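You operate a simulated robot arm through the tools that you are given. There is no shell and no other tool. Be economical: measure what you need, move in short steps, check, and stop when the job is done.

You run a simulated two-armed robot. Do the job below in one go: nothing can be reset, and whatever is moved stays where it is left.

Task
Seal the red terminal box and stand it in the ready bay.
Fine: work on it in the work bay; hold it while the cable gland goes tight and the lid latch home.
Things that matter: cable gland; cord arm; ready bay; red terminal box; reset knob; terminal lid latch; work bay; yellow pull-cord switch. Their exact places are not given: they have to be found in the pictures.

It is judged by the outcome, as a careful person would: the job done as asked, and still so three seconds after it is handed in. It fails if anything else is knocked over, pushed out of place, dropped, spilled or broken. Lids that push on must go on centred and level and be pressed home; caps that screw on are set level and turned clockwise until they are tight.

Robot
Two 7-joint arms with two-finger parallel grippers on one trunk, on a base that drives. Base frame: it is fixed to the floor where the robot stands at the start and does not move with it; the origin is under the middle of the robot, x ahead of it, y to its left, z up. Readings come in mm, rad, newtons and seconds.
The left shoulder is at the start at [70, 134, 1201], the right one opposite. With the tool pointing down near the work surface each hand reaches from about 100 to 620 mm from the robot's upright axis, wherever it stands, measured 20 degrees to its own side. Places, roughly: cable gland [500, 500, 800]; cord arm [900, 500, 1700]; ready bay [500, -600, 800]; reset knob [900, 600, 1600]; terminal lid latch [500, 400, 900]; work bay [500, -100, 800]. Payload 1.57 kg a hand.
The TCP of each hand is the grasp point between the finger pads, 30 mm short of the fingertips. In the tool frame z runs along the fingers and y along their closing line. Largest opening 80 mm; finger width 17, thickness 12; the body of the gripper, 40 by 82 mm, starts 80 mm behind the TCP.
Orientation is told as [roll, pitch, yaw] about the base's x, y, z axes, in that order, counted from this pose: with the fingers straight down and closing along the base's y, the tool's x points along the base's -x, its y along +y and its z along -z.

Tools
- The arms move only by the tool servo_tool. It takes "left_deltas", "right_deltas" or both (then of equal length, played together; a hand with none holds still); each is a list of rows, each a list of 6 numbers: the shift along the base's x, y, z in m, then the turn, a rotation vector about the base's x, y, z in rad. In form: [[tx, ty, tz, rx, ry, rz], ...]. A call has 1 to 12 rows; each row shifts and turns the commanded pose from where the row before left it. "left_fingers" and "right_fingers" are, for a hand that has rows, the closure in counts, from 0 (fully open) to 255 (shut), set as the call begins (left out, the last holds). A row lasts 0.2 s, in which the tool goes at most 50 mm and 0.15 rad; a call with a longer step from one row to the next is refused whole, and so is a gripper value outside its range. Where a pose cannot be reached the arm comes as near as it can. A force on the tool above 40 N (or 10 N above the force at the start of the call, whichever is more), or a blocked arm, ends the call early, and 0.2 s more pass. The fingers move at their own pace (about 153 mm/s each) and stop on an object; they squeeze with about 35 N. The grip force told is the motor's: it shows also when the fingers shut on nothing. Time passes only in rows, and 0.2 s behind the last, so rows that do not move let the fingers close. It gives the time, the measured TCP pose, the force on the tool (base axes), the opening and the grip force at its end, in the units of the frame above (readings bear some noise), with the torque about the TCP (base axes, N m) and any sound that the robot's microphone picked up, and new pictures: "show" is both (left out), scene, wrist or none (wrist: the cameras of the hands that moved).
- Cameras (640 x 400 px; columns grow to the right, rows downward): "scene" is now at [127.3, -1.1, 1405]; the picture's right is [-0.05, -1.00, 0.00], its down [-0.78, 0.04, -0.63] and it looks along [0.63, -0.03, -0.78] (base axes); focal length 214 px, centre (320, 200). "left" rides on the left gripper at [72, 7, -122] in its tool frame; the picture's right is [-0.09, 1.00, 0.00], its down [-0.84, -0.08, -0.54] and it looks along [-0.54, -0.05, 0.84] (tool axes); focal length 238 px, centre (320, 200). "right" rides on the right gripper at [72, -7, -122] in its tool frame; the picture's right is [0.09, 1.00, 0.00], its down [-0.84, 0.08, -0.54] and it looks along [-0.54, 0.05, 0.84] (tool axes); focal length 238 px, centre (320, 200).
- slide_trunk(by): slides the trunk up (or, below 0, down) by that many mm; the arms and the scene camera ride with it, the base frame stays. It gives what a move gives, with no picture.
- roll_base(legs): drives the robot by 1 to 6 legs, each [ahead, left, turn to the left] in mm, mm and rad, along the robot's own axes; the way and the turn of a leg run together, so that a leg with both is an arc; at most 1500 mm and 3.142 rad a leg. The arms and the cameras ride along, it lands a little off, and it stops where it bumps. It gives what a move gives, and a new picture of the scene camera.
- aim_head(pan, tilt): turns the head with the scene camera to pan (to the left, within 1.501 rad either way) and tilt (down, from -0.506 to 1.204), counted from straight ahead of the robot. It gives what a move gives, and a new picture of the scene camera.
- pixel_to_xyz(camera, pixels): for up to 12 pixels [column, row] of the newest picture of that camera ("zoom" is the newest enlarged one), the place [x, y, z] in the base frame of the surface seen there, good to about 3 mm. No time passes.
- enlarge(camera, box): a new picture of the part [left, top, right, bottom] of that camera's present view, enlarged. No time passes.
- close_job(): hands the job in; it is judged then, once.

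Keep the steps short. Do not move on a guess: measure, check each grasp and each placing, and mend mistakes. In all there are 80 turns and 260 pictures (those below and enlarged ones count). Leave the grippers open and the arms clear of the work at the hand-in unless told otherwise, and finish with a single line.

The tools are called after "Emit:" by a JSON object that holds its "op" and its "data". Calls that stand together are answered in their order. servo_tool: Moves the arms, as the interface text tells. Its arguments: {"type":"object","properties":{"left_deltas":{"type":"array","items":{"type":"array","items":{"type":"number"}}},"left_fingers":{"type":"number"},"right_deltas":{"type":"array","items":{"type":"array","items":{"type":"number"}}},"right_fingers":{"type":"number"},"show":{"type":"string","enum":["both","scene","wrist","none"]}},"required":[]} The other tools are called the same way: slide_trunk (by) slides the trunk up or down; roll_base (legs) drives the base; aim_head (pan, tilt) turns the head that bears the scene camera; pixel_to_xyz (camera, pixels) gives the place of the surface under pixels of a picture; enlarge (camera, box) takes an enlarged picture of a part of a camera's view; close_job () hands the job in.

At the start:

```text
time: 0.0
left_ee_pos: [364.8, 309.0, 1135.2]
left_orientation: [0.001, -0.001, -0.001]
left_contact_force: [-0.7, 0.4, -0.1]
left_moment: [0.03, 0.0, 0.01]
left_gripper_width: 80.0
left_grasp_force: 0.0
right_ee_pos: [389.0, -0.6, 1141.7]
right_orientation: [0.001, 0.0, -0.001]
right_contact_force: [1.0, 0.7, -1.0]
right_moment: [0.0, 0.01, 0.0]
right_gripper_width: 80.0
right_grasp_force: 0.0
trunk travel left (down, up): [-775.0, 165.0]
robot x, y, heading: [1.9, 0.7, -0.001]
head pan, tilt: [-0.045, 0.888]
```

scene: 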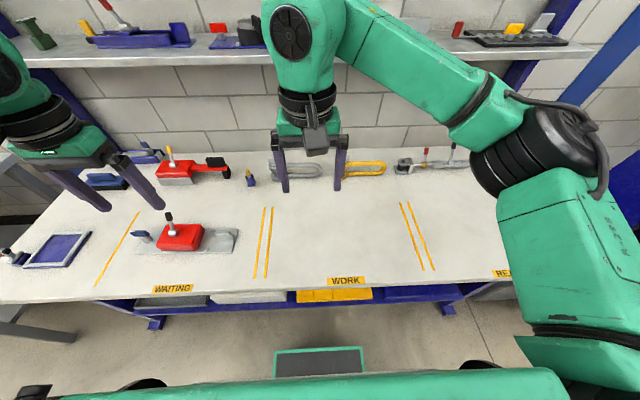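
right: 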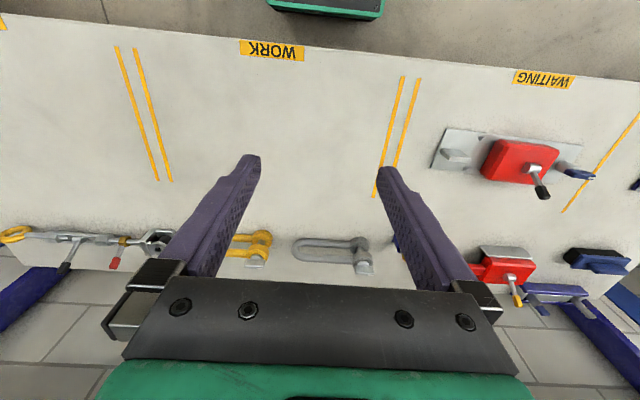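
left: 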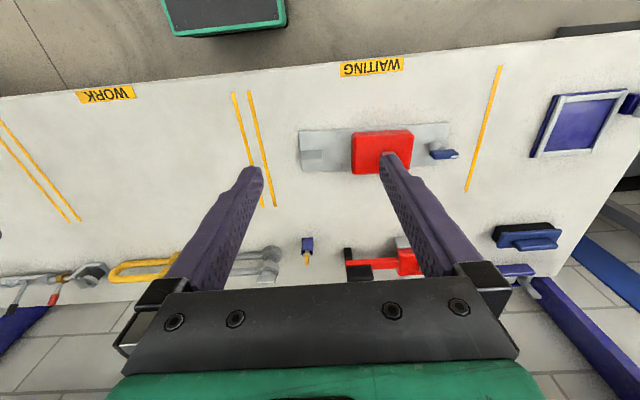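

I see a red box on a grey plate in the WAITING bay (about 180,237), and another red item at the back (175,172). I'll take closer looks first.

Emit:
{"op": "enlarge", "data": {"camera": "scene", "box": [80, 130, 280, 300]}}

Emit:
{"op": "enlarge", "data": {"camera": "left", "box": [280, 90, 480, 290]}}

Emit:
{"op": "pixel_to_xyz", "data": {"camera": "scene", "pixels": [[182, 237], [169, 215], [142, 237], [225, 240], [174, 170], [171, 152], [250, 180], [172, 288], [346, 281], [265, 240], [410, 240], [500, 272]]}}

```text
2.35 times, centred on (180, 215) of scene
```

zoom: 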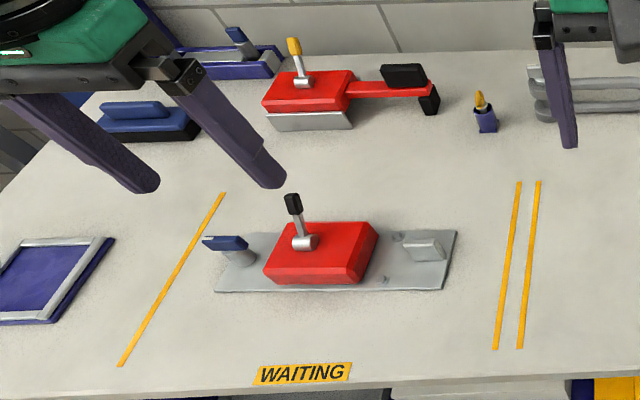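

```text
2.00 times, centred on (380, 190) of left
```

zoom: 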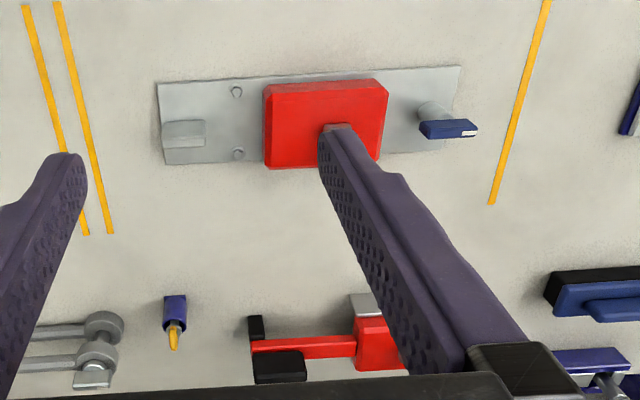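

```text
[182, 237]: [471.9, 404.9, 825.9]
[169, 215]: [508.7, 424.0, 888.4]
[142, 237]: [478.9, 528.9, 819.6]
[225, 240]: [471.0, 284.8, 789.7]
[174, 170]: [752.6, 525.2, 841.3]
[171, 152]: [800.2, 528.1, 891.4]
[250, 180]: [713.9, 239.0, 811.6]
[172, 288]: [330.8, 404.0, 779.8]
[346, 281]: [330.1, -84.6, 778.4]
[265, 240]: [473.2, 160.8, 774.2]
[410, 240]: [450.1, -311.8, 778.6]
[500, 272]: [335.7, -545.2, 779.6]
```

The red box sits on a grey plate, with a blue wing-knob (likely the gland) and a black-tipped lever (latch). Next I look up at the pull-cord switch and around.

Emit:
{"op": "aim_head", "data": {"pan": 0.5, "tilt": -0.3}}

Emit:
{"op": "aim_head", "data": {"pan": -0.7, "tilt": 0.7}}

```text
time: 1.4
left_ee_pos: [365.2, 309.1, 1137.1]
left_orientation: [0.001, 0.0, 0.0]
left_contact_force: [0.0, 0.5, -0.2]
left_moment: [-0.02, -0.03, 0.04]
left_gripper_width: 80.0
left_grasp_force: 0.0
right_ee_pos: [388.9, -0.5, 1141.9]
right_orientation: [0.001, 0.0, 0.0]
right_contact_force: [-1.0, 0.5, 1.3]
right_moment: [0.02, -0.01, 0.0]
right_gripper_width: 79.9
right_grasp_force: 0.0
trunk travel left (down, up): [-775.0, 165.0]
robot x, y, heading: [0.8, -2.0, -0.0]
head pan, tilt: [0.499, -0.3]
```

scene: 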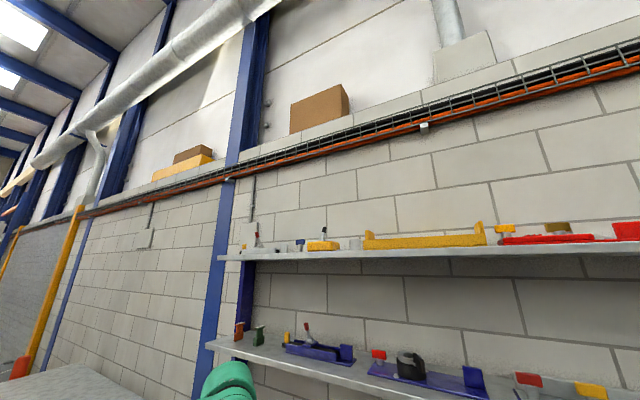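

```text
time: 2.8
left_ee_pos: [364.9, 308.9, 1135.4]
left_orientation: [0.0, 0.001, 0.001]
left_contact_force: [0.2, 0.0, -0.3]
left_moment: [0.0, 0.03, 0.02]
left_gripper_width: 80.0
left_grasp_force: 0.0
right_ee_pos: [388.9, -0.4, 1141.3]
right_orientation: [0.0, 0.0, 0.001]
right_contact_force: [0.2, -0.3, -0.5]
right_moment: [0.01, 0.02, 0.01]
right_gripper_width: 79.7
right_grasp_force: 0.1
trunk travel left (down, up): [-775.0, 165.0]
robot x, y, heading: [0.0, 1.2, -0.006]
head pan, tilt: [-0.7, 0.7]
```

scene: 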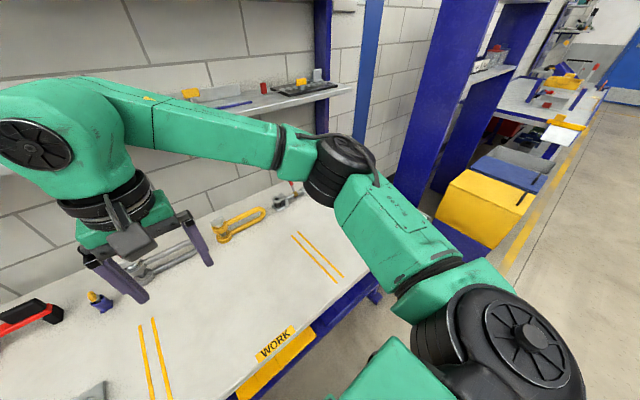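

The yellow switch is on the upper shelf, out of the way. Now a wrist-camera look at the red box: left hand moves back and down over it.

Emit:
{"op": "servo_tool", "data": {"left_deltas": [[-0.02, 0.03, -0.02, 0, 0, 0], [-0.02, 0.03, -0.02, 0, 0, 0], [-0.02, 0.03, -0.02, 0, 0, 0], [-0.02, 0.03, 0, 0, 0, 0]], "left_fingers": 0, "show": "wrist"}}

Emit:
{"op": "aim_head", "data": {"pan": 0.7, "tilt": 0.85}}

```text
time: 3.8
left_ee_pos: [283.2, 429.9, 1075.4]
left_orientation: [-0.003, -0.001, 0.002]
left_contact_force: [0.1, -0.5, 0.0]
left_moment: [-0.05, 0.01, 0.02]
left_gripper_width: 80.0
left_grasp_force: 0.0
right_ee_pos: [388.5, 2.8, 1141.1]
right_orientation: [-0.002, 0.0, -0.001]
right_contact_force: [-0.2, 0.7, 0.6]
right_moment: [0.01, 0.01, 0.02]
right_gripper_width: 80.0
right_grasp_force: 0.1
trunk travel left (down, up): [-775.0, 165.0]
robot x, y, heading: [3.4, 0.1, -0.004]
head pan, tilt: [-0.7, 0.7]
```

left: 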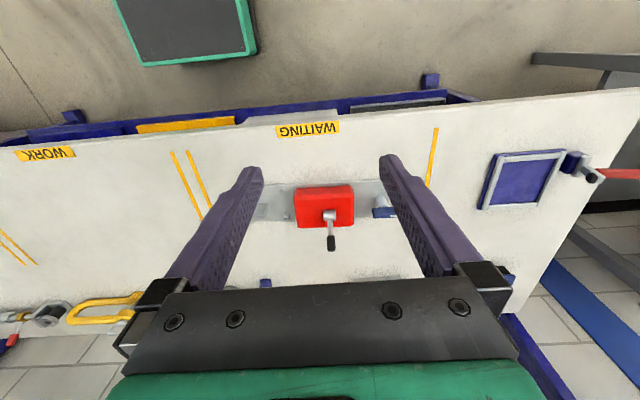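

```text
time: 5.3
left_ee_pos: [283.7, 427.6, 1076.0]
left_orientation: [0.001, 0.001, -0.001]
left_contact_force: [-0.3, -0.2, 0.6]
left_moment: [0.05, 0.0, 0.01]
left_gripper_width: 80.0
left_grasp_force: 0.0
right_ee_pos: [389.8, -0.7, 1142.5]
right_orientation: [0.001, -0.002, 0.001]
right_contact_force: [0.0, 0.8, 0.6]
right_moment: [-0.03, 0.03, 0.03]
right_gripper_width: 80.0
right_grasp_force: 0.1
trunk travel left (down, up): [-775.0, 165.0]
robot x, y, heading: [6.5, -0.3, 0.003]
head pan, tilt: [0.7, 0.85]
```

scene: 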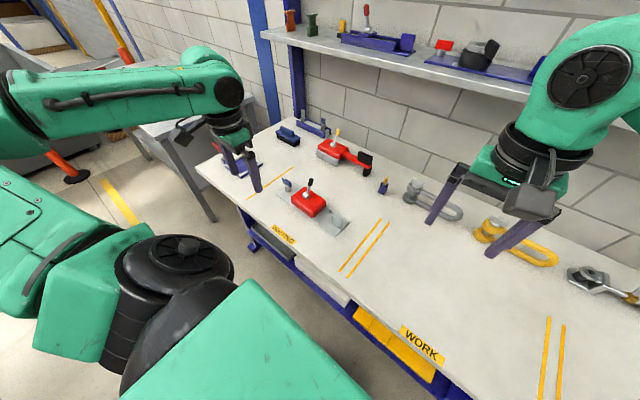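

Emit:
{"op": "enlarge", "data": {"camera": "left", "box": [240, 160, 420, 270]}}

Emit:
{"op": "enlarge", "data": {"camera": "scene", "box": [265, 165, 365, 245]}}

```text
3.56 times, centred on (330, 215) of left
```

zoom: 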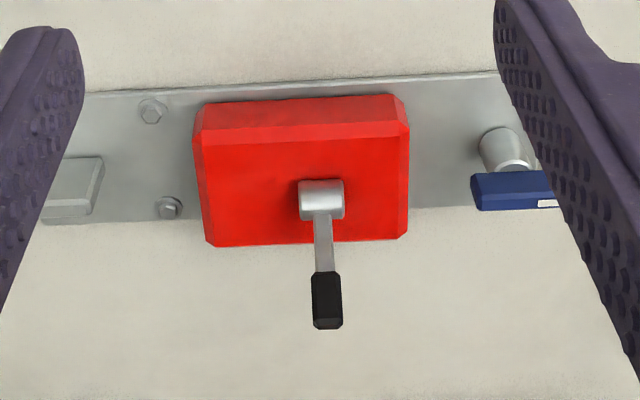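

```text
5.00 times, centred on (315, 205) of scene
```

zoom: 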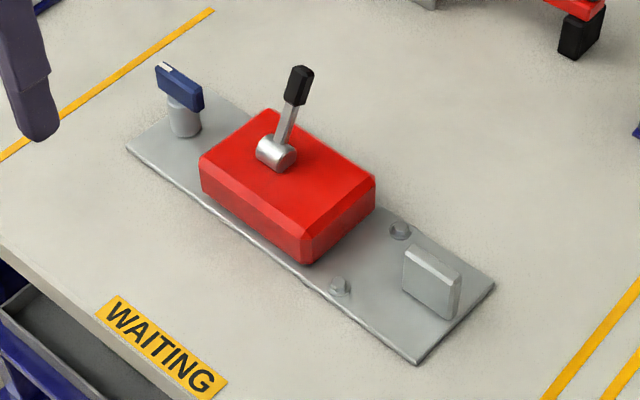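

Emit:
{"op": "pixel_to_xyz", "data": {"camera": "zoom", "pixels": [[134, 150], [412, 358], [490, 285], [190, 92], [165, 72], [200, 105], [185, 125], [298, 85], [290, 125], [277, 152], [430, 265], [432, 290]]}}

Emit:
{"op": "pixel_to_xyz", "data": {"camera": "zoom", "pixels": [[408, 250], [460, 275], [405, 285], [455, 308], [205, 160], [300, 235], [370, 180], [268, 115], [302, 255], [262, 155], [295, 155], [240, 150]]}}

```text
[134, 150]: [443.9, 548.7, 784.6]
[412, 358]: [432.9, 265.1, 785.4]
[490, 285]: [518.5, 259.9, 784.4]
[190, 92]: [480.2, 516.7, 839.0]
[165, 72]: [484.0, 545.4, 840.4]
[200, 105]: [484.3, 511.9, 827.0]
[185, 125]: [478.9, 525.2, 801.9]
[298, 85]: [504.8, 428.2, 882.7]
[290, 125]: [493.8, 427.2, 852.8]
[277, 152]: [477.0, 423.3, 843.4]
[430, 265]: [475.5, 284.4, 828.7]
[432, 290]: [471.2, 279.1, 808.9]
```

```text
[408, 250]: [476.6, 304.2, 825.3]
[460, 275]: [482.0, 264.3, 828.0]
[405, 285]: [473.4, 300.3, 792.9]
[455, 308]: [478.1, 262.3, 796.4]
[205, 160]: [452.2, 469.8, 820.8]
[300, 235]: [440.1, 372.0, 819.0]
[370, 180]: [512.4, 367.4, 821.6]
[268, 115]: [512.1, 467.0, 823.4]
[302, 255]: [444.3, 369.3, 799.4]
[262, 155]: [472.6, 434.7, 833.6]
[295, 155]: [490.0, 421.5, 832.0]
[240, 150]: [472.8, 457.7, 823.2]
```

Knob bar near (482, 529, 833), tab near (477, 283, 810), box about 72 × 100 mm. I want to drive about 300 mm left, so first I check what stands on the left.

Emit:
{"op": "pixel_to_xyz", "data": {"camera": "scene", "pixels": [[190, 200], [205, 218], [150, 135], [72, 177], [240, 190], [220, 165], [250, 225], [100, 190], [135, 120]]}}

Emit:
{"op": "aim_head", "data": {"pan": 1.4, "tilt": 0.8}}

```text
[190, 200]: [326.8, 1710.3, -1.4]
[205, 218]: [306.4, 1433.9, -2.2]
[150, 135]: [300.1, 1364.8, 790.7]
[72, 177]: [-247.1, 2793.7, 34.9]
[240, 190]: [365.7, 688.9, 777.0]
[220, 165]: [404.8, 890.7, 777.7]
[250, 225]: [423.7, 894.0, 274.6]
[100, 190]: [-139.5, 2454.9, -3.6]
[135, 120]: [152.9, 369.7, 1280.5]
```

```text
time: 6.4
left_ee_pos: [284.1, 428.1, 1076.2]
left_orientation: [0.002, 0.001, 0.0]
left_contact_force: [0.6, 0.2, 0.4]
left_moment: [-0.01, 0.01, -0.01]
left_gripper_width: 80.3
left_grasp_force: 0.0
right_ee_pos: [388.7, 0.7, 1142.2]
right_orientation: [0.001, -0.001, 0.001]
right_contact_force: [-0.4, -0.3, 0.0]
right_moment: [-0.01, -0.01, -0.01]
right_gripper_width: 79.9
right_grasp_force: 0.1
trunk travel left (down, up): [-775.0, 165.0]
robot x, y, heading: [0.5, 3.3, 0.0]
head pan, tilt: [1.4, 0.799]
```

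scene: 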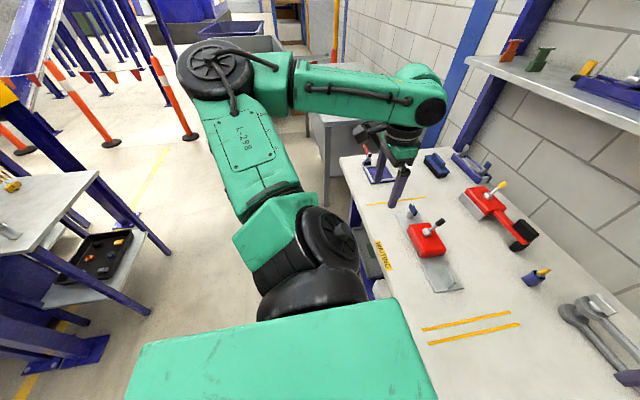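

The floor to the left is clear beyond y≈1300. Driving 300 mm to the left.

Emit:
{"op": "roll_base", "data": {"legs": [[0, 300, 0]]}}

Emit:
{"op": "aim_head", "data": {"pan": 0.15, "tilt": 0.95}}

```text
time: 8.4
left_ee_pos: [283.5, 724.3, 1075.4]
left_orientation: [0.002, 0.002, 0.001]
left_contact_force: [0.2, -0.5, 1.2]
left_moment: [0.01, 0.01, -0.03]
left_gripper_width: 79.7
left_grasp_force: 0.0
right_ee_pos: [390.0, 296.5, 1140.6]
right_orientation: [0.002, 0.0, 0.0]
right_contact_force: [1.2, 0.1, -0.2]
right_moment: [-0.01, -0.01, -0.02]
right_gripper_width: 79.8
right_grasp_force: 0.2
trunk travel left (down, up): [-775.0, 165.0]
robot x, y, heading: [-0.8, 301.3, 0.001]
head pan, tilt: [1.4, 0.799]
```

scene: 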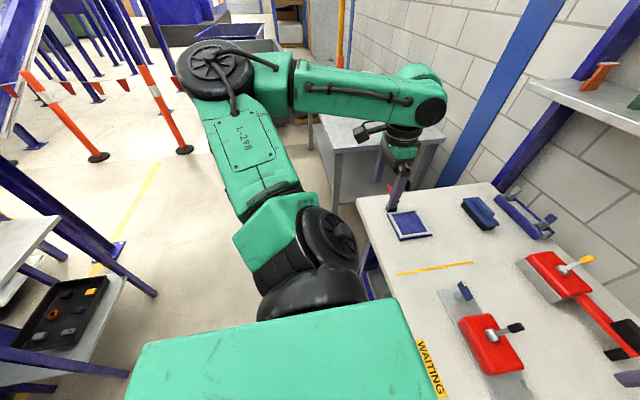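

```text
time: 9.9
left_ee_pos: [282.6, 724.7, 1075.8]
left_orientation: [0.0, -0.001, 0.0]
left_contact_force: [-0.3, 0.1, 0.0]
left_moment: [0.02, -0.01, 0.02]
left_gripper_width: 80.2
left_grasp_force: 0.1
right_ee_pos: [389.0, 298.3, 1141.2]
right_orientation: [0.0, 0.0, -0.003]
right_contact_force: [0.3, -0.8, 0.2]
right_moment: [-0.01, 0.03, 0.0]
right_gripper_width: 79.7
right_grasp_force: 0.1
trunk travel left (down, up): [-775.0, 165.0]
robot x, y, heading: [1.1, 302.7, -0.0]
head pan, tilt: [0.15, 0.949]
```

scene: 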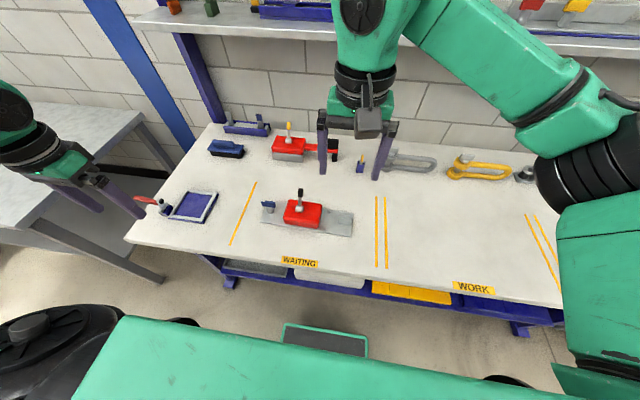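

Emit:
{"op": "enlarge", "data": {"camera": "scene", "box": [250, 180, 365, 250]}}

```text
5.57 times, centred on (308, 215) of scene
```

zoom: 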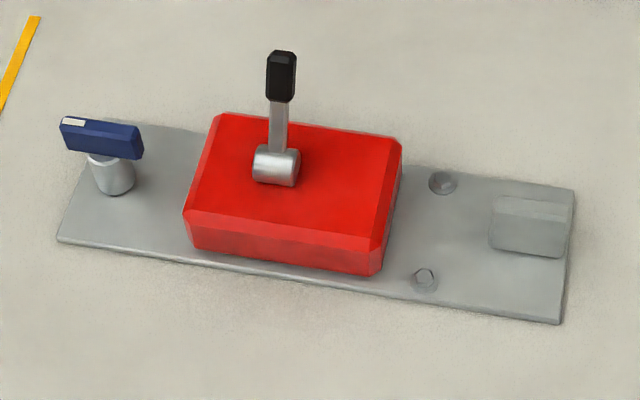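

Emit:
{"op": "pixel_to_xyz", "data": {"camera": "zoom", "pixels": [[65, 125], [138, 135], [110, 128], [110, 145], [282, 58], [280, 95], [278, 130], [277, 165], [255, 165], [298, 170], [220, 118], [398, 142]]}}

Emit:
{"op": "pixel_to_xyz", "data": {"camera": "zoom", "pixels": [[190, 215], [378, 250], [498, 198], [570, 205], [530, 198], [530, 215], [530, 240], [60, 236], [555, 318], [570, 192], [442, 182], [424, 280]]}}

```text
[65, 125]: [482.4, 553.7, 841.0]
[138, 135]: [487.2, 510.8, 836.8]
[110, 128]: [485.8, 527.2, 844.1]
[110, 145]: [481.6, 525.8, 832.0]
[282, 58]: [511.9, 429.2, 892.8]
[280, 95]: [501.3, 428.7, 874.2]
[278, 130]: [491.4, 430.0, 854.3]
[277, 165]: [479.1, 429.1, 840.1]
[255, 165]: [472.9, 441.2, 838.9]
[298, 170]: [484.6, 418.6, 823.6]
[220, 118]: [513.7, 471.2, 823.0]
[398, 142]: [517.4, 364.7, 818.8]
```

```text
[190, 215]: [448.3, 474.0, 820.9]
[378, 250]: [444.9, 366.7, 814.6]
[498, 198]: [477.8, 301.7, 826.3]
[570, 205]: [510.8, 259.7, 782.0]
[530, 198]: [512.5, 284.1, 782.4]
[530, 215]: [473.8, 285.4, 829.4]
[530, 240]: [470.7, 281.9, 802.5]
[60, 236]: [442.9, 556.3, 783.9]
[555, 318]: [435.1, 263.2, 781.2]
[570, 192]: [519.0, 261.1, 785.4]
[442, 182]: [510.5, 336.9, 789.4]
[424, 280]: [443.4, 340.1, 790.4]
```

Measured: tab centre ≈(479,283), top z 829; knob bar centre ≈(487,531), top z 844, with a wider stem under it. Both hands turn to close along x and come above these points.

Emit:
{"op": "servo_tool", "data": {"left_deltas": [[0.0185, -0.0176, -0.0109, 0, 0, 0.14], [0.0185, -0.0176, -0.0109, 0, 0, 0.14], [0.0185, -0.0176, -0.0109, 0, 0, 0.14], [0.0185, -0.0176, -0.0109, 0, 0, 0.14], [0.0185, -0.0176, -0.0109, 0, 0, 0.14], [0.0185, -0.0176, -0.0109, 0, 0, 0.14], [0.0185, -0.0176, -0.0109, 0, 0, 0.14], [0.0185, -0.0176, -0.0109, 0, 0, 0.14], [0.0185, -0.0176, -0.0109, 0, 0, 0.14], [0.0185, -0.0176, -0.0109, 0, 0, 0.14], [0.0185, -0.0176, -0.0109, 0, 0, 0.14]], "right_deltas": [[0.0082, -0.0014, -0.0182, 0, 0, 0.14], [0.0082, -0.0014, -0.0182, 0, 0, 0.14], [0.0082, -0.0014, -0.0182, 0, 0, 0.14], [0.0082, -0.0014, -0.0182, 0, 0, 0.14], [0.0082, -0.0014, -0.0182, 0, 0, 0.14], [0.0082, -0.0014, -0.0182, 0, 0, 0.14], [0.0082, -0.0014, -0.0182, 0, 0, 0.14], [0.0082, -0.0014, -0.0182, 0, 0, 0.14], [0.0082, -0.0014, -0.0182, 0, 0, 0.14], [0.0082, -0.0014, -0.0182, 0, 0, 0.14], [0.0082, -0.0014, -0.0182, 0, 0, 0.14]], "left_fingers": 0, "right_fingers": 0}}

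```text
time: 12.3
left_ee_pos: [489.7, 530.1, 953.0]
left_orientation: [0.001, 0.0, 1.543]
left_contact_force: [0.2, -0.8, -0.4]
left_moment: [0.0, 0.04, -0.02]
left_gripper_width: 80.1
left_grasp_force: 0.2
right_ee_pos: [400.6, 268.5, 1007.9]
right_orientation: [0.001, 0.001, 0.969]
right_contact_force: [0.4, -0.3, -0.1]
right_moment: [0.0, 0.03, 0.01]
right_gripper_width: 80.0
right_grasp_force: 0.1
right hand out of reach, approached as far as the arm can: row 7, 8, 9, 10, 11
trunk travel left (down, up): [-775.0, 165.0]
robot x, y, heading: [-2.6, 298.5, -0.001]
head pan, tilt: [0.15, 0.949]
```

scene: 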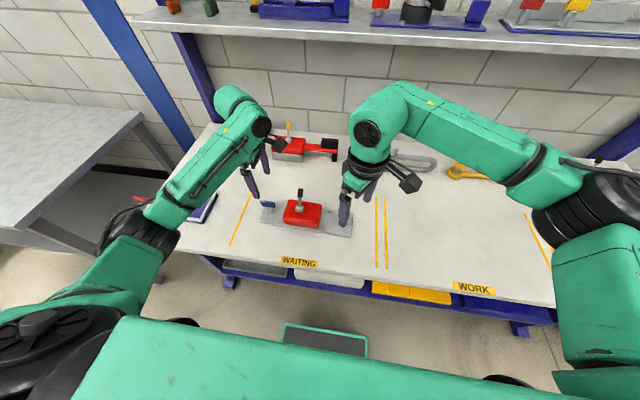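
right: 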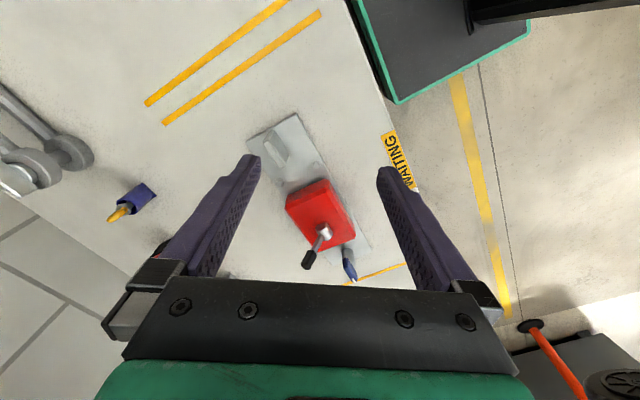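
left: 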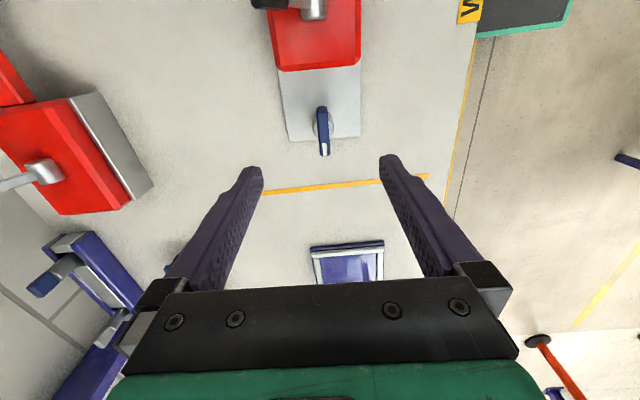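

Left arrived. The right wrist can't reach yaw +1.54; it will go to −1.6 instead (same closing line). Turning it back the other way.

Emit:
{"op": "servo_tool", "data": {"right_deltas": [[0, 0, 0, 0, 0, -0.145], [0, 0, 0, 0, 0, -0.145], [0, 0, 0, 0, 0, -0.145], [0, 0, 0, 0, 0, -0.145], [0, 0, 0, 0, 0, -0.145], [0, 0, 0, 0, 0, -0.145], [0, 0, 0, 0, 0, -0.145], [0, 0, 0, 0, 0, -0.145], [0, 0, 0, 0, 0, -0.145], [0, 0, 0, 0, 0, -0.145], [0, 0, 0, 0, 0, -0.145], [0, 0, 0, 0, 0, -0.145]], "show": "none"}}

```text
time: 14.9
left_ee_pos: [487.2, 531.2, 954.0]
left_orientation: [0.002, 0.0, 1.539]
left_contact_force: [-0.3, 0.3, 0.6]
left_moment: [-0.01, -0.04, 0.0]
left_gripper_width: 80.0
left_grasp_force: 0.1
right_ee_pos: [398.9, 269.1, 1006.8]
right_orientation: [0.001, 0.0, -0.777]
right_contact_force: [0.1, 0.6, 0.3]
right_moment: [0.01, -0.02, 0.0]
right_gripper_width: 79.9
right_grasp_force: 0.0
trunk travel left (down, up): [-775.0, 165.0]
robot x, y, heading: [-0.9, 299.2, -0.003]
head pan, tilt: [0.15, 0.949]
```

Emit:
{"op": "servo_tool", "data": {"right_deltas": [[0.0133, 0.0023, -0.0128, 0, 0, -0.137], [0.0133, 0.0023, -0.0128, 0, 0, -0.137], [0.0133, 0.0023, -0.0128, 0, 0, -0.137], [0.0133, 0.0023, -0.0128, 0, 0, -0.137], [0.0133, 0.0023, -0.0128, 0, 0, -0.137], [0.0133, 0.0023, -0.0128, 0, 0, -0.137]]}}

```text
time: 16.3
left_ee_pos: [487.2, 531.1, 954.9]
left_orientation: [-0.001, 0.0, 1.539]
left_contact_force: [0.0, -0.8, 0.6]
left_moment: [0.0, 0.01, 0.04]
left_gripper_width: 79.9
left_grasp_force: 0.0
right_ee_pos: [480.0, 284.5, 931.6]
right_orientation: [-0.001, 0.0, -1.598]
right_contact_force: [0.1, -0.2, -1.0]
right_moment: [-0.02, 0.03, -0.01]
right_gripper_width: 80.0
right_grasp_force: 0.2
trunk travel left (down, up): [-775.0, 165.0]
robot x, y, heading: [0.9, 299.5, 0.001]
head pan, tilt: [0.15, 0.949]
```

scene: 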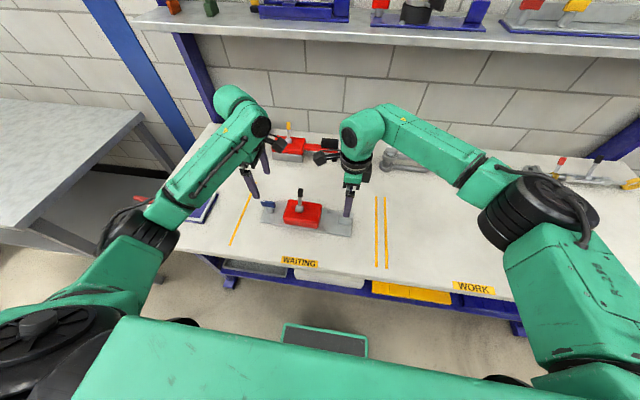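
right: 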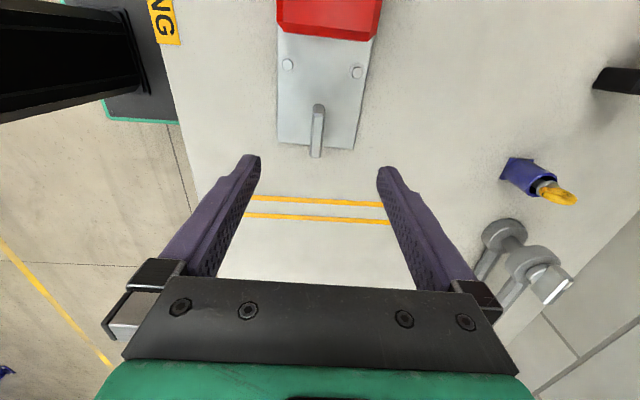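

Both hands are in line. I measure tab and knob from the wrist views.

Emit:
{"op": "pixel_to_xyz", "data": {"camera": "right", "pixels": [[318, 107], [316, 122], [314, 130], [322, 130], [316, 145], [288, 65], [357, 72]]}}

Emit:
{"op": "pixel_to_xyz", "data": {"camera": "left", "pixels": [[321, 110], [322, 125], [324, 150], [318, 125], [327, 125], [331, 128]]}}

```text
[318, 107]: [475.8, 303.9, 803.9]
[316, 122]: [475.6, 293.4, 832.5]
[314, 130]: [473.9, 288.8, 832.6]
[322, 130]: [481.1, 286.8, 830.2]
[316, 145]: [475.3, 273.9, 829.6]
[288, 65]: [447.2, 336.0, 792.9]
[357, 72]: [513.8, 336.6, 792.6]
```

```text
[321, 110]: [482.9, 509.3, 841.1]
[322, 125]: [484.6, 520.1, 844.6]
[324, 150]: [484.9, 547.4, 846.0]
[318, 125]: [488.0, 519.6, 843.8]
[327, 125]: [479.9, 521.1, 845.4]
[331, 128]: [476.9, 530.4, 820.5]
```

Tab centre (477.5, 283); knob bar centre (484, 530). Lowering the right hand onto the tab.

Emit:
{"op": "servo_tool", "data": {"right_deltas": [[-0.0025, -0.001, -0.022, 0, 0, 0], [0, 0, -0.022, 0, 0, 0], [0, 0, -0.022, 0, 0, 0], [0, 0, -0.022, 0, 0, 0], [0, 0, -0.02, 0, 0, 0]], "show": "wrist"}}

Emit:
{"op": "servo_tool", "data": {"right_deltas": [[0, 0, 0, 0, 0, 0], [0, 0, 0, 0, 0, 0], [0, 0, 0, 0, 0, 0]], "right_fingers": 255}}

```text
time: 17.5
left_ee_pos: [486.8, 531.5, 955.1]
left_orientation: [-0.001, 0.001, 1.54]
left_contact_force: [0.4, 0.1, -0.3]
left_moment: [0.02, -0.02, -0.02]
left_gripper_width: 79.7
left_grasp_force: 0.1
right_ee_pos: [477.7, 282.6, 822.3]
right_orientation: [0.001, 0.0, -1.594]
right_contact_force: [-0.4, 0.2, 0.4]
right_moment: [0.05, 0.01, -0.01]
right_gripper_width: 80.0
right_grasp_force: 0.0
trunk travel left (down, up): [-775.0, 165.0]
robot x, y, heading: [0.1, 297.1, 0.004]
head pan, tilt: [0.15, 0.949]
```

right: 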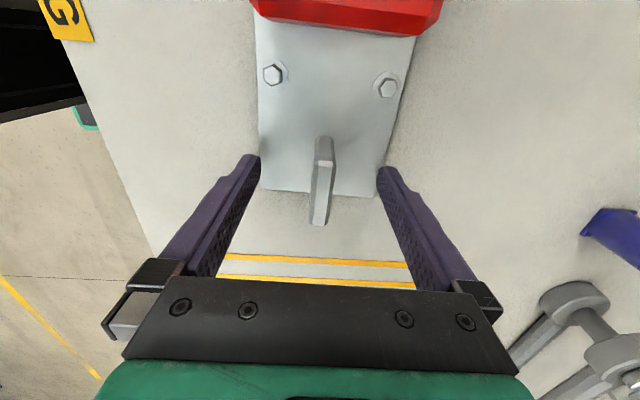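

```text
time: 18.3
left_ee_pos: [487.5, 531.7, 954.9]
left_orientation: [0.0, 0.0, 1.54]
left_contact_force: [-0.5, 0.1, -0.5]
left_moment: [-0.01, -0.01, -0.02]
left_gripper_width: 80.1
left_grasp_force: 0.0
right_ee_pos: [476.3, 280.3, 823.0]
right_orientation: [0.001, 0.0, -1.597]
right_contact_force: [0.3, -0.2, -0.8]
right_moment: [0.13, -0.09, -0.34]
right_gripper_width: 11.7
right_grasp_force: 29.2
trunk travel left (down, up): [-775.0, 165.0]
robot x, y, heading: [0.8, 295.0, 0.001]
head pan, tilt: [0.15, 0.949]
```

scene: 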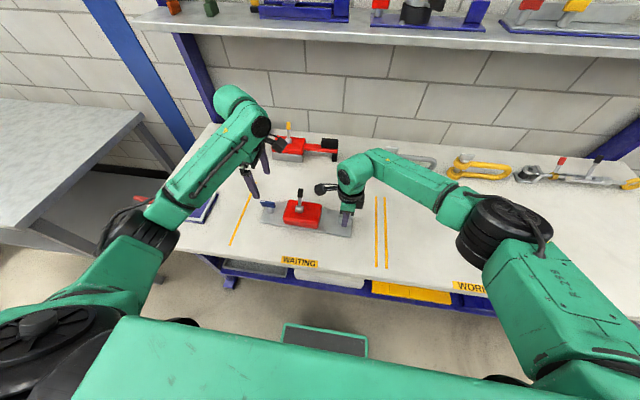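
right: 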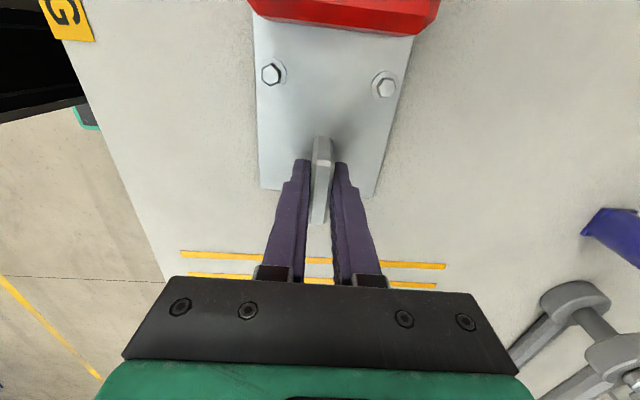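

Tab gripped at 11.7 mm. I'll test the weight with a small lift.

Emit:
{"op": "servo_tool", "data": {"right_deltas": [[0, 0, 0.005, 0, 0, 0], [0, 0, 0.005, 0, 0, 0], [0, 0, 0, 0, 0, 0]]}}

```text
time: 19.1
left_ee_pos: [487.9, 531.6, 954.1]
left_orientation: [0.0, -0.001, 1.539]
left_contact_force: [-0.8, -0.8, 0.6]
left_moment: [0.01, 0.02, 0.0]
left_gripper_width: 80.0
left_grasp_force: 0.1
right_ee_pos: [477.7, 282.4, 832.5]
right_orientation: [-0.002, 0.001, -1.596]
right_contact_force: [-0.3, 0.0, -5.6]
right_moment: [-0.71, 0.03, -0.05]
right_gripper_width: 11.8
right_grasp_force: 29.4
trunk travel left (down, up): [-775.0, 165.0]
robot x, y, heading: [-1.4, 297.0, 0.003]
head pan, tilt: [0.15, 0.949]
```

scene: 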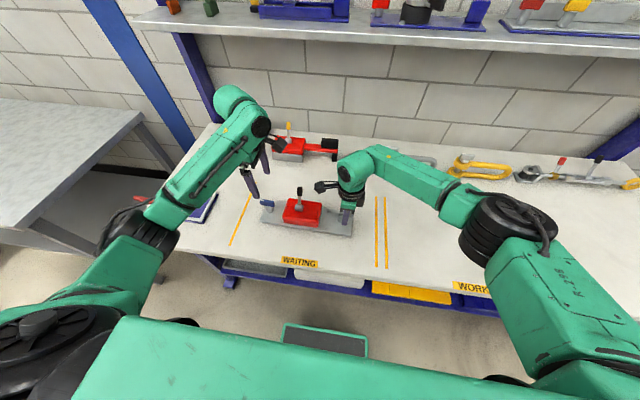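
right: 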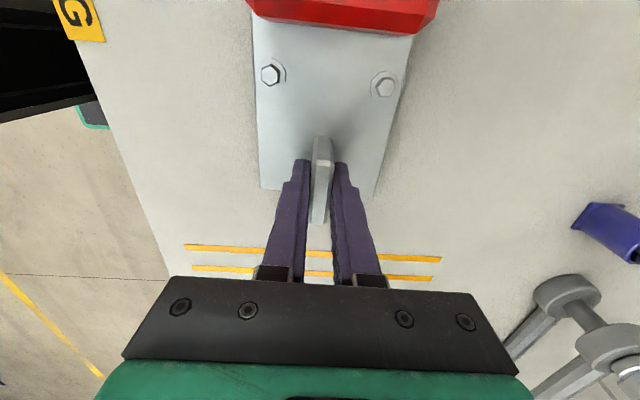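

Weight ≈5.6 N and moment 0.71 N m: it seems lifted wholly. I check the far end's height for droop.

Emit:
{"op": "enlarge", "data": {"camera": "scene", "box": [250, 180, 365, 250]}}

Emit:
{"op": "pixel_to_xyz", "data": {"camera": "scene", "pixels": [[263, 221], [275, 222], [340, 232], [298, 224]]}}

```text
5.57 times, centred on (308, 215) of scene
```

zoom: 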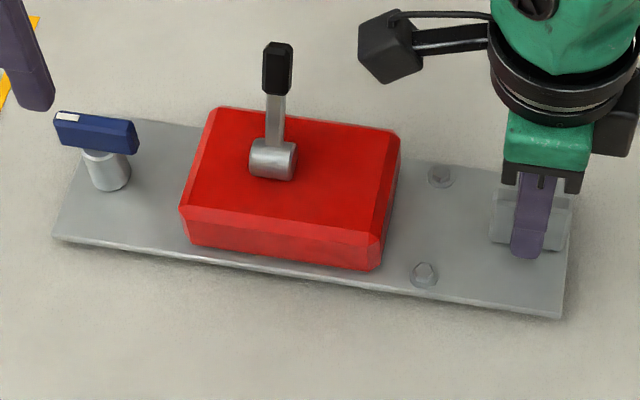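

```text
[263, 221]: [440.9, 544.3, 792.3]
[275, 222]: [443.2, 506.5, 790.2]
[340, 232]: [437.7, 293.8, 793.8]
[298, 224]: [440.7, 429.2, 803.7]
```

Level and firmly held. Lift 15 mm more, then drive the base right about 488 mm so the box's middle goes to y≈−83.

Emit:
{"op": "servo_tool", "data": {"right_deltas": [[0, 0, 0.008, 0, 0, 0], [0, 0, 0.007, 0, 0, 0]], "show": "none"}}

Emit:
{"op": "roll_base", "data": {"legs": [[0, -488, 0]]}}

```text
time: 19.7
left_ee_pos: [488.9, 531.0, 954.3]
left_orientation: [0.003, 0.0, 1.538]
left_contact_force: [-0.8, 0.0, 0.4]
left_moment: [0.03, -0.03, -0.01]
left_gripper_width: 79.8
left_grasp_force: 0.0
right_ee_pos: [476.4, 283.3, 848.9]
right_orientation: [-0.002, 0.001, -1.595]
right_contact_force: [0.6, 0.2, -5.0]
right_moment: [-0.69, 0.06, -0.04]
right_gripper_width: 12.0
right_grasp_force: 28.9
trunk travel left (down, up): [-775.0, 165.0]
robot x, y, heading: [-2.3, 296.3, 0.003]
head pan, tilt: [0.15, 0.949]
```

```text
time: 22.6
left_ee_pos: [487.8, 39.8, 954.4]
left_orientation: [0.002, 0.001, 1.543]
left_contact_force: [0.5, 0.5, 0.1]
left_moment: [0.01, 0.0, -0.01]
left_gripper_width: 80.0
left_grasp_force: 0.0
right_ee_pos: [476.9, -207.6, 847.3]
right_orientation: [-0.002, -0.001, -1.592]
right_contact_force: [-0.3, -1.0, -4.7]
right_moment: [-0.69, 0.03, 0.0]
right_gripper_width: 11.7
right_grasp_force: 28.8
trunk travel left (down, up): [-775.0, 165.0]
robot x, y, heading: [0.0, -194.9, 0.0]
head pan, tilt: [0.15, 0.949]
```

scene: 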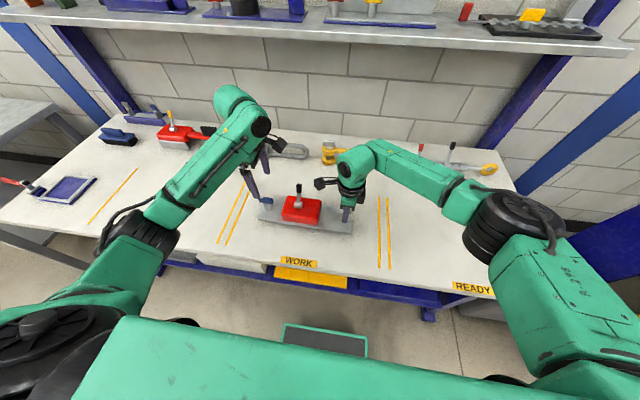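

In the work bay between the lines. Lowering to the surface.

Emit:
{"op": "servo_tool", "data": {"right_deltas": [[0, 0, -0.01, 0, 0, 0], [0, 0, -0.008, 0, 0, 0], [0, 0, -0.005, 0, 0, 0], [0, 0, -0.002, 0, 0, 0], [0, 0, 0, 0, 0, 0]], "show": "scene"}}

Emit:
{"op": "enlarge", "data": {"camera": "scene", "box": [250, 180, 365, 250]}}

Emit:
{"op": "enlarge", "data": {"camera": "left", "box": [230, 0, 430, 200]}}

```text
time: 23.8
left_ee_pos: [488.6, 40.5, 954.6]
left_orientation: [-0.001, 0.0, 1.542]
left_contact_force: [0.0, 0.4, 0.0]
left_moment: [-0.02, -0.01, -0.01]
left_gripper_width: 80.1
left_grasp_force: 0.0
right_ee_pos: [476.5, -207.7, 823.6]
right_orientation: [0.0, 0.001, -1.592]
right_contact_force: [1.0, -0.6, 1.4]
right_moment: [0.7, -0.08, -0.12]
right_gripper_width: 11.7
right_grasp_force: 29.4
trunk travel left (down, up): [-775.0, 165.0]
robot x, y, heading: [2.4, -195.2, 0.0]
head pan, tilt: [0.15, 0.949]
```

scene: 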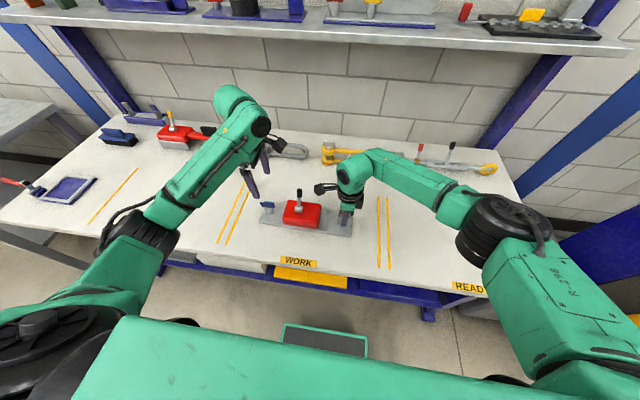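

```text
5.57 times, centred on (308, 215) of scene
```

zoom: 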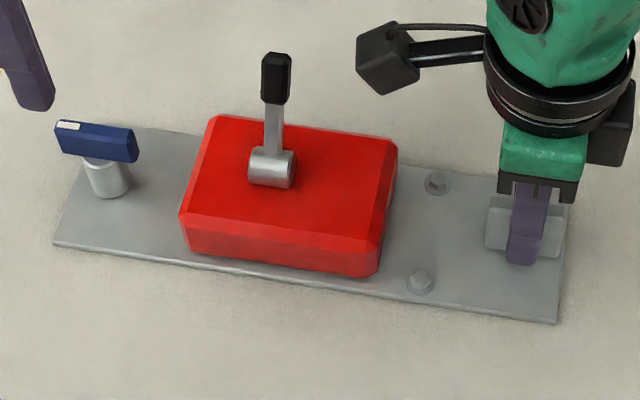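

```text
2.00 times, centred on (330, 100) of left
```

zoom: 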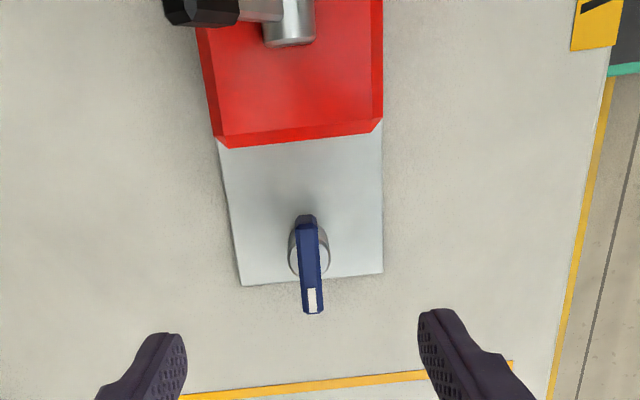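

Emit:
{"op": "pixel_to_xyz", "data": {"camera": "zoom", "pixels": [[306, 222], [310, 250], [312, 308], [302, 255], [318, 255], [326, 245], [294, 245], [307, 240]]}}

```text
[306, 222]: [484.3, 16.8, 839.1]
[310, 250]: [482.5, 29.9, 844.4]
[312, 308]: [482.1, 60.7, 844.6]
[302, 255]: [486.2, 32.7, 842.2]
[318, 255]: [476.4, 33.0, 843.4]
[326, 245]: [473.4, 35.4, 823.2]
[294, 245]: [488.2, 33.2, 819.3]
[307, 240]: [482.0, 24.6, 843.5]
```

Knob centre ≈(482, 39). Lowering the left hand so that only the fingertips straddle the bar (TCP z≈859).

Emit:
{"op": "servo_tool", "data": {"left_deltas": [[-0.006, -0.001, -0.02, 0, 0, 0], [0, 0, -0.02, 0, 0, 0], [0, 0, -0.02, 0, 0, 0], [0, 0, -0.02, 0, 0, 0], [0, 0, -0.0155, 0, 0, 0], [0, 0, 0, 0, 0, 0]], "show": "wrist"}}

Emit:
{"op": "enlarge", "data": {"camera": "scene", "box": [240, 180, 310, 240]}}

```text
time: 25.2
left_ee_pos: [480.4, 39.2, 859.2]
left_orientation: [0.001, 0.0, 1.543]
left_contact_force: [0.3, -0.2, 0.3]
left_moment: [0.02, 0.02, -0.03]
left_gripper_width: 80.0
left_grasp_force: 0.1
right_ee_pos: [477.7, -207.8, 822.4]
right_orientation: [0.001, 0.0, -1.591]
right_contact_force: [0.9, 1.3, 4.5]
right_moment: [0.82, -0.05, -0.12]
right_gripper_width: 11.9
right_grasp_force: 29.8
trunk travel left (down, up): [-775.0, 165.0]
robot x, y, heading: [3.1, -190.4, 0.002]
head pan, tilt: [0.15, 0.949]
```

left: 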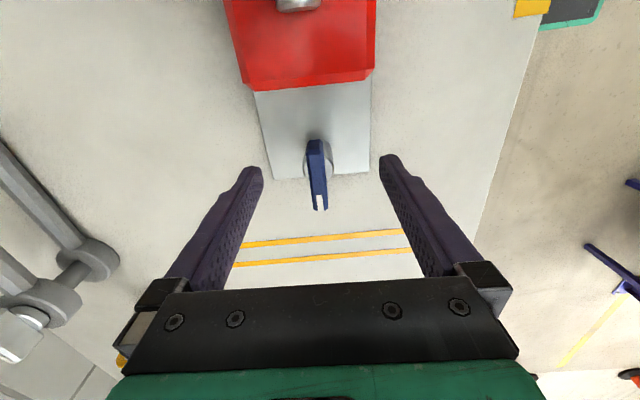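

```text
6.67 times, centred on (275, 210) of scene
```

zoom: 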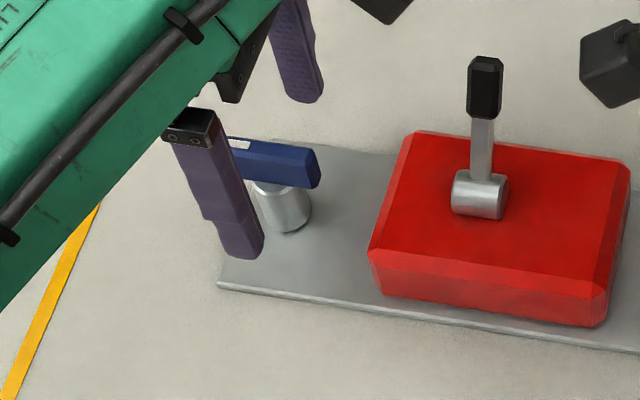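

Aligned over the bar. Closing the left fingers.

Emit:
{"op": "servo_tool", "data": {"left_deltas": [[0, 0, 0, 0, 0, 0], [0, 0, 0, 0, 0, 0], [0, 0, 0, 0, 0, 0]], "left_fingers": 255, "show": "wrist"}}

Emit:
{"op": "enlarge", "data": {"camera": "scene", "box": [240, 180, 310, 240]}}

```text
time: 26.0
left_ee_pos: [481.1, 39.3, 858.7]
left_orientation: [-0.002, 0.001, 1.541]
left_contact_force: [3.0, -1.6, 0.2]
left_moment: [0.06, -0.07, -0.02]
left_gripper_width: 10.3
left_grasp_force: 28.6
right_ee_pos: [476.9, -207.9, 822.8]
right_orientation: [0.0, 0.001, -1.592]
right_contact_force: [-0.3, 1.8, 7.8]
right_moment: [-0.06, -0.04, 0.29]
right_gripper_width: 11.9
right_grasp_force: 29.0
trunk travel left (down, up): [-775.0, 165.0]
robot x, y, heading: [-3.4, -194.2, 0.005]
head pan, tilt: [0.15, 0.949]
```

left: 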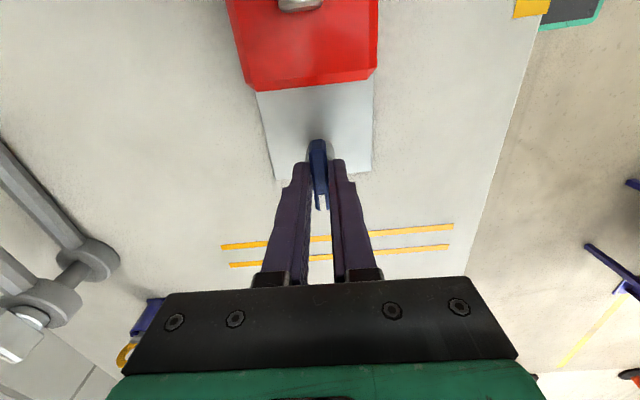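

```text
6.67 times, centred on (275, 210) of scene
```

zoom: 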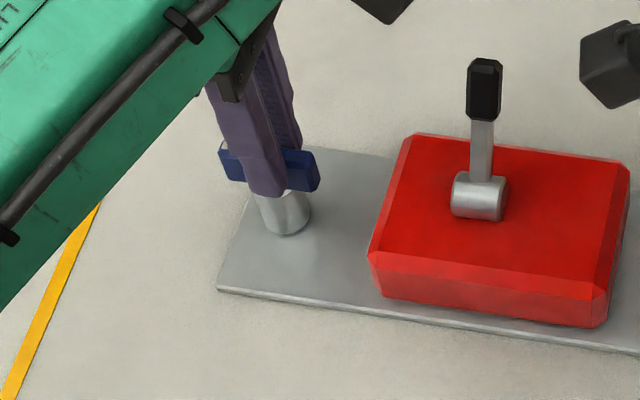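

Bar held (10.3 mm). Turning clockwise (negative yaw) in small steps, watching the torque.

Emit:
{"op": "servo_tool", "data": {"left_deltas": [[0, 0, 0, 0, 0, -0.1], [0, 0, 0, 0, 0, -0.1], [0, 0, 0, 0, 0, -0.1], [0, 0, 0, 0, 0, -0.1]], "show": "none"}}

Emit:
{"op": "enlarge", "data": {"camera": "scene", "box": [240, 180, 310, 240]}}

```text
time: 27.0
left_ee_pos: [480.7, 39.0, 860.7]
left_orientation: [-0.001, -0.001, 1.141]
left_contact_force: [-3.7, -2.9, 5.3]
left_moment: [-0.42, 0.24, 0.04]
left_gripper_width: 10.6
left_grasp_force: 28.0
right_ee_pos: [476.8, -208.7, 823.5]
right_orientation: [0.001, 0.0, -1.594]
right_contact_force: [3.1, 3.1, 1.0]
right_moment: [-0.2, 0.02, -0.27]
right_gripper_width: 11.9
right_grasp_force: 29.0
trunk travel left (down, up): [-775.0, 165.0]
robot x, y, heading: [-0.5, -196.4, 0.001]
head pan, tilt: [0.15, 0.949]
```

```text
6.67 times, centred on (275, 210) of scene
```

zoom: 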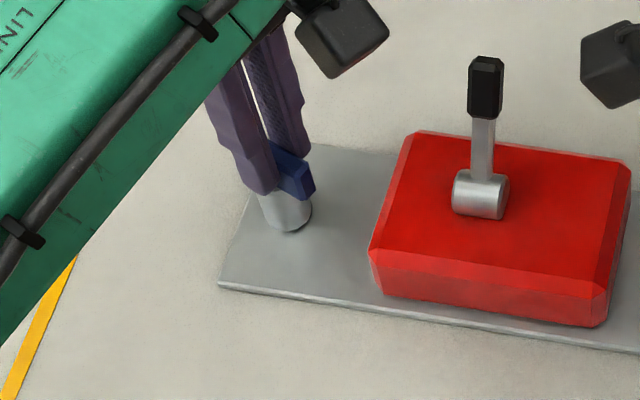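

The knob turns with the hand, low torque. Continuing.

Emit:
{"op": "servo_tool", "data": {"left_deltas": [[0, 0, 0, 0, 0, -0.1], [0, 0, 0, 0, 0, -0.1], [0, 0, 0, 0, 0, -0.1], [0, 0, 0, 0, 0, -0.1], [0, 0, 0, 0, 0, -0.1]], "show": "none"}}

Emit:
{"op": "enlarge", "data": {"camera": "scene", "box": [240, 180, 310, 240]}}

```text
time: 28.2
left_ee_pos: [480.0, 39.7, 859.1]
left_orientation: [0.002, -0.002, 0.641]
left_contact_force: [-1.8, 8.3, 0.4]
left_moment: [0.29, -0.12, 0.04]
left_gripper_width: 10.4
left_grasp_force: 28.0
right_ee_pos: [476.6, -209.1, 824.2]
right_orientation: [0.0, 0.0, -1.594]
right_contact_force: [0.6, -6.3, 4.3]
right_moment: [0.85, -0.05, -0.39]
right_gripper_width: 12.0
right_grasp_force: 29.2
trunk travel left (down, up): [-775.0, 165.0]
robot x, y, heading: [-1.0, -197.2, -0.0]
head pan, tilt: [0.15, 0.949]
```

```text
6.67 times, centred on (275, 210) of scene
```

zoom: 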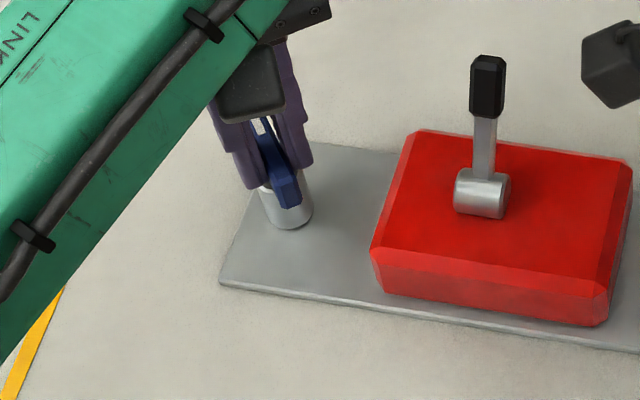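

Still turning freely; a +8 N sideways push says the axis is slightly more to +y, so I add 2 mm. Continuing.

Emit:
{"op": "servo_tool", "data": {"left_deltas": [[0, 0.002, 0, 0, 0, -0.1], [0, 0, 0, 0, 0, -0.1], [0, 0, 0, 0, 0, -0.1], [0, 0, 0, 0, 0, -0.1], [0, 0, 0, 0, 0, -0.1]], "show": "none"}}

Emit:
{"op": "enlarge", "data": {"camera": "scene", "box": [240, 180, 310, 240]}}

```text
time: 29.4
left_ee_pos: [482.6, 40.6, 859.7]
left_orientation: [0.0, -0.003, 0.14]
left_contact_force: [2.6, -0.3, -0.4]
left_moment: [-0.09, 0.0, 1.11]
left_gripper_width: 18.2
left_grasp_force: 33.2
right_ee_pos: [477.1, -208.4, 823.6]
right_orientation: [0.002, 0.001, -1.591]
right_contact_force: [0.3, -2.4, 6.6]
right_moment: [-0.64, -0.03, -0.48]
right_gripper_width: 12.1
right_grasp_force: 29.3
trunk travel left (down, up): [-775.0, 165.0]
robot x, y, heading: [-0.1, -195.1, 0.002]
head pan, tilt: [0.15, 0.949]
```

```text
6.67 times, centred on (275, 210) of scene
```

zoom: 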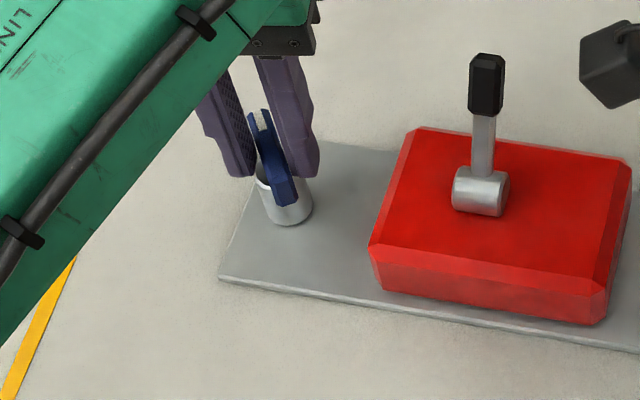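

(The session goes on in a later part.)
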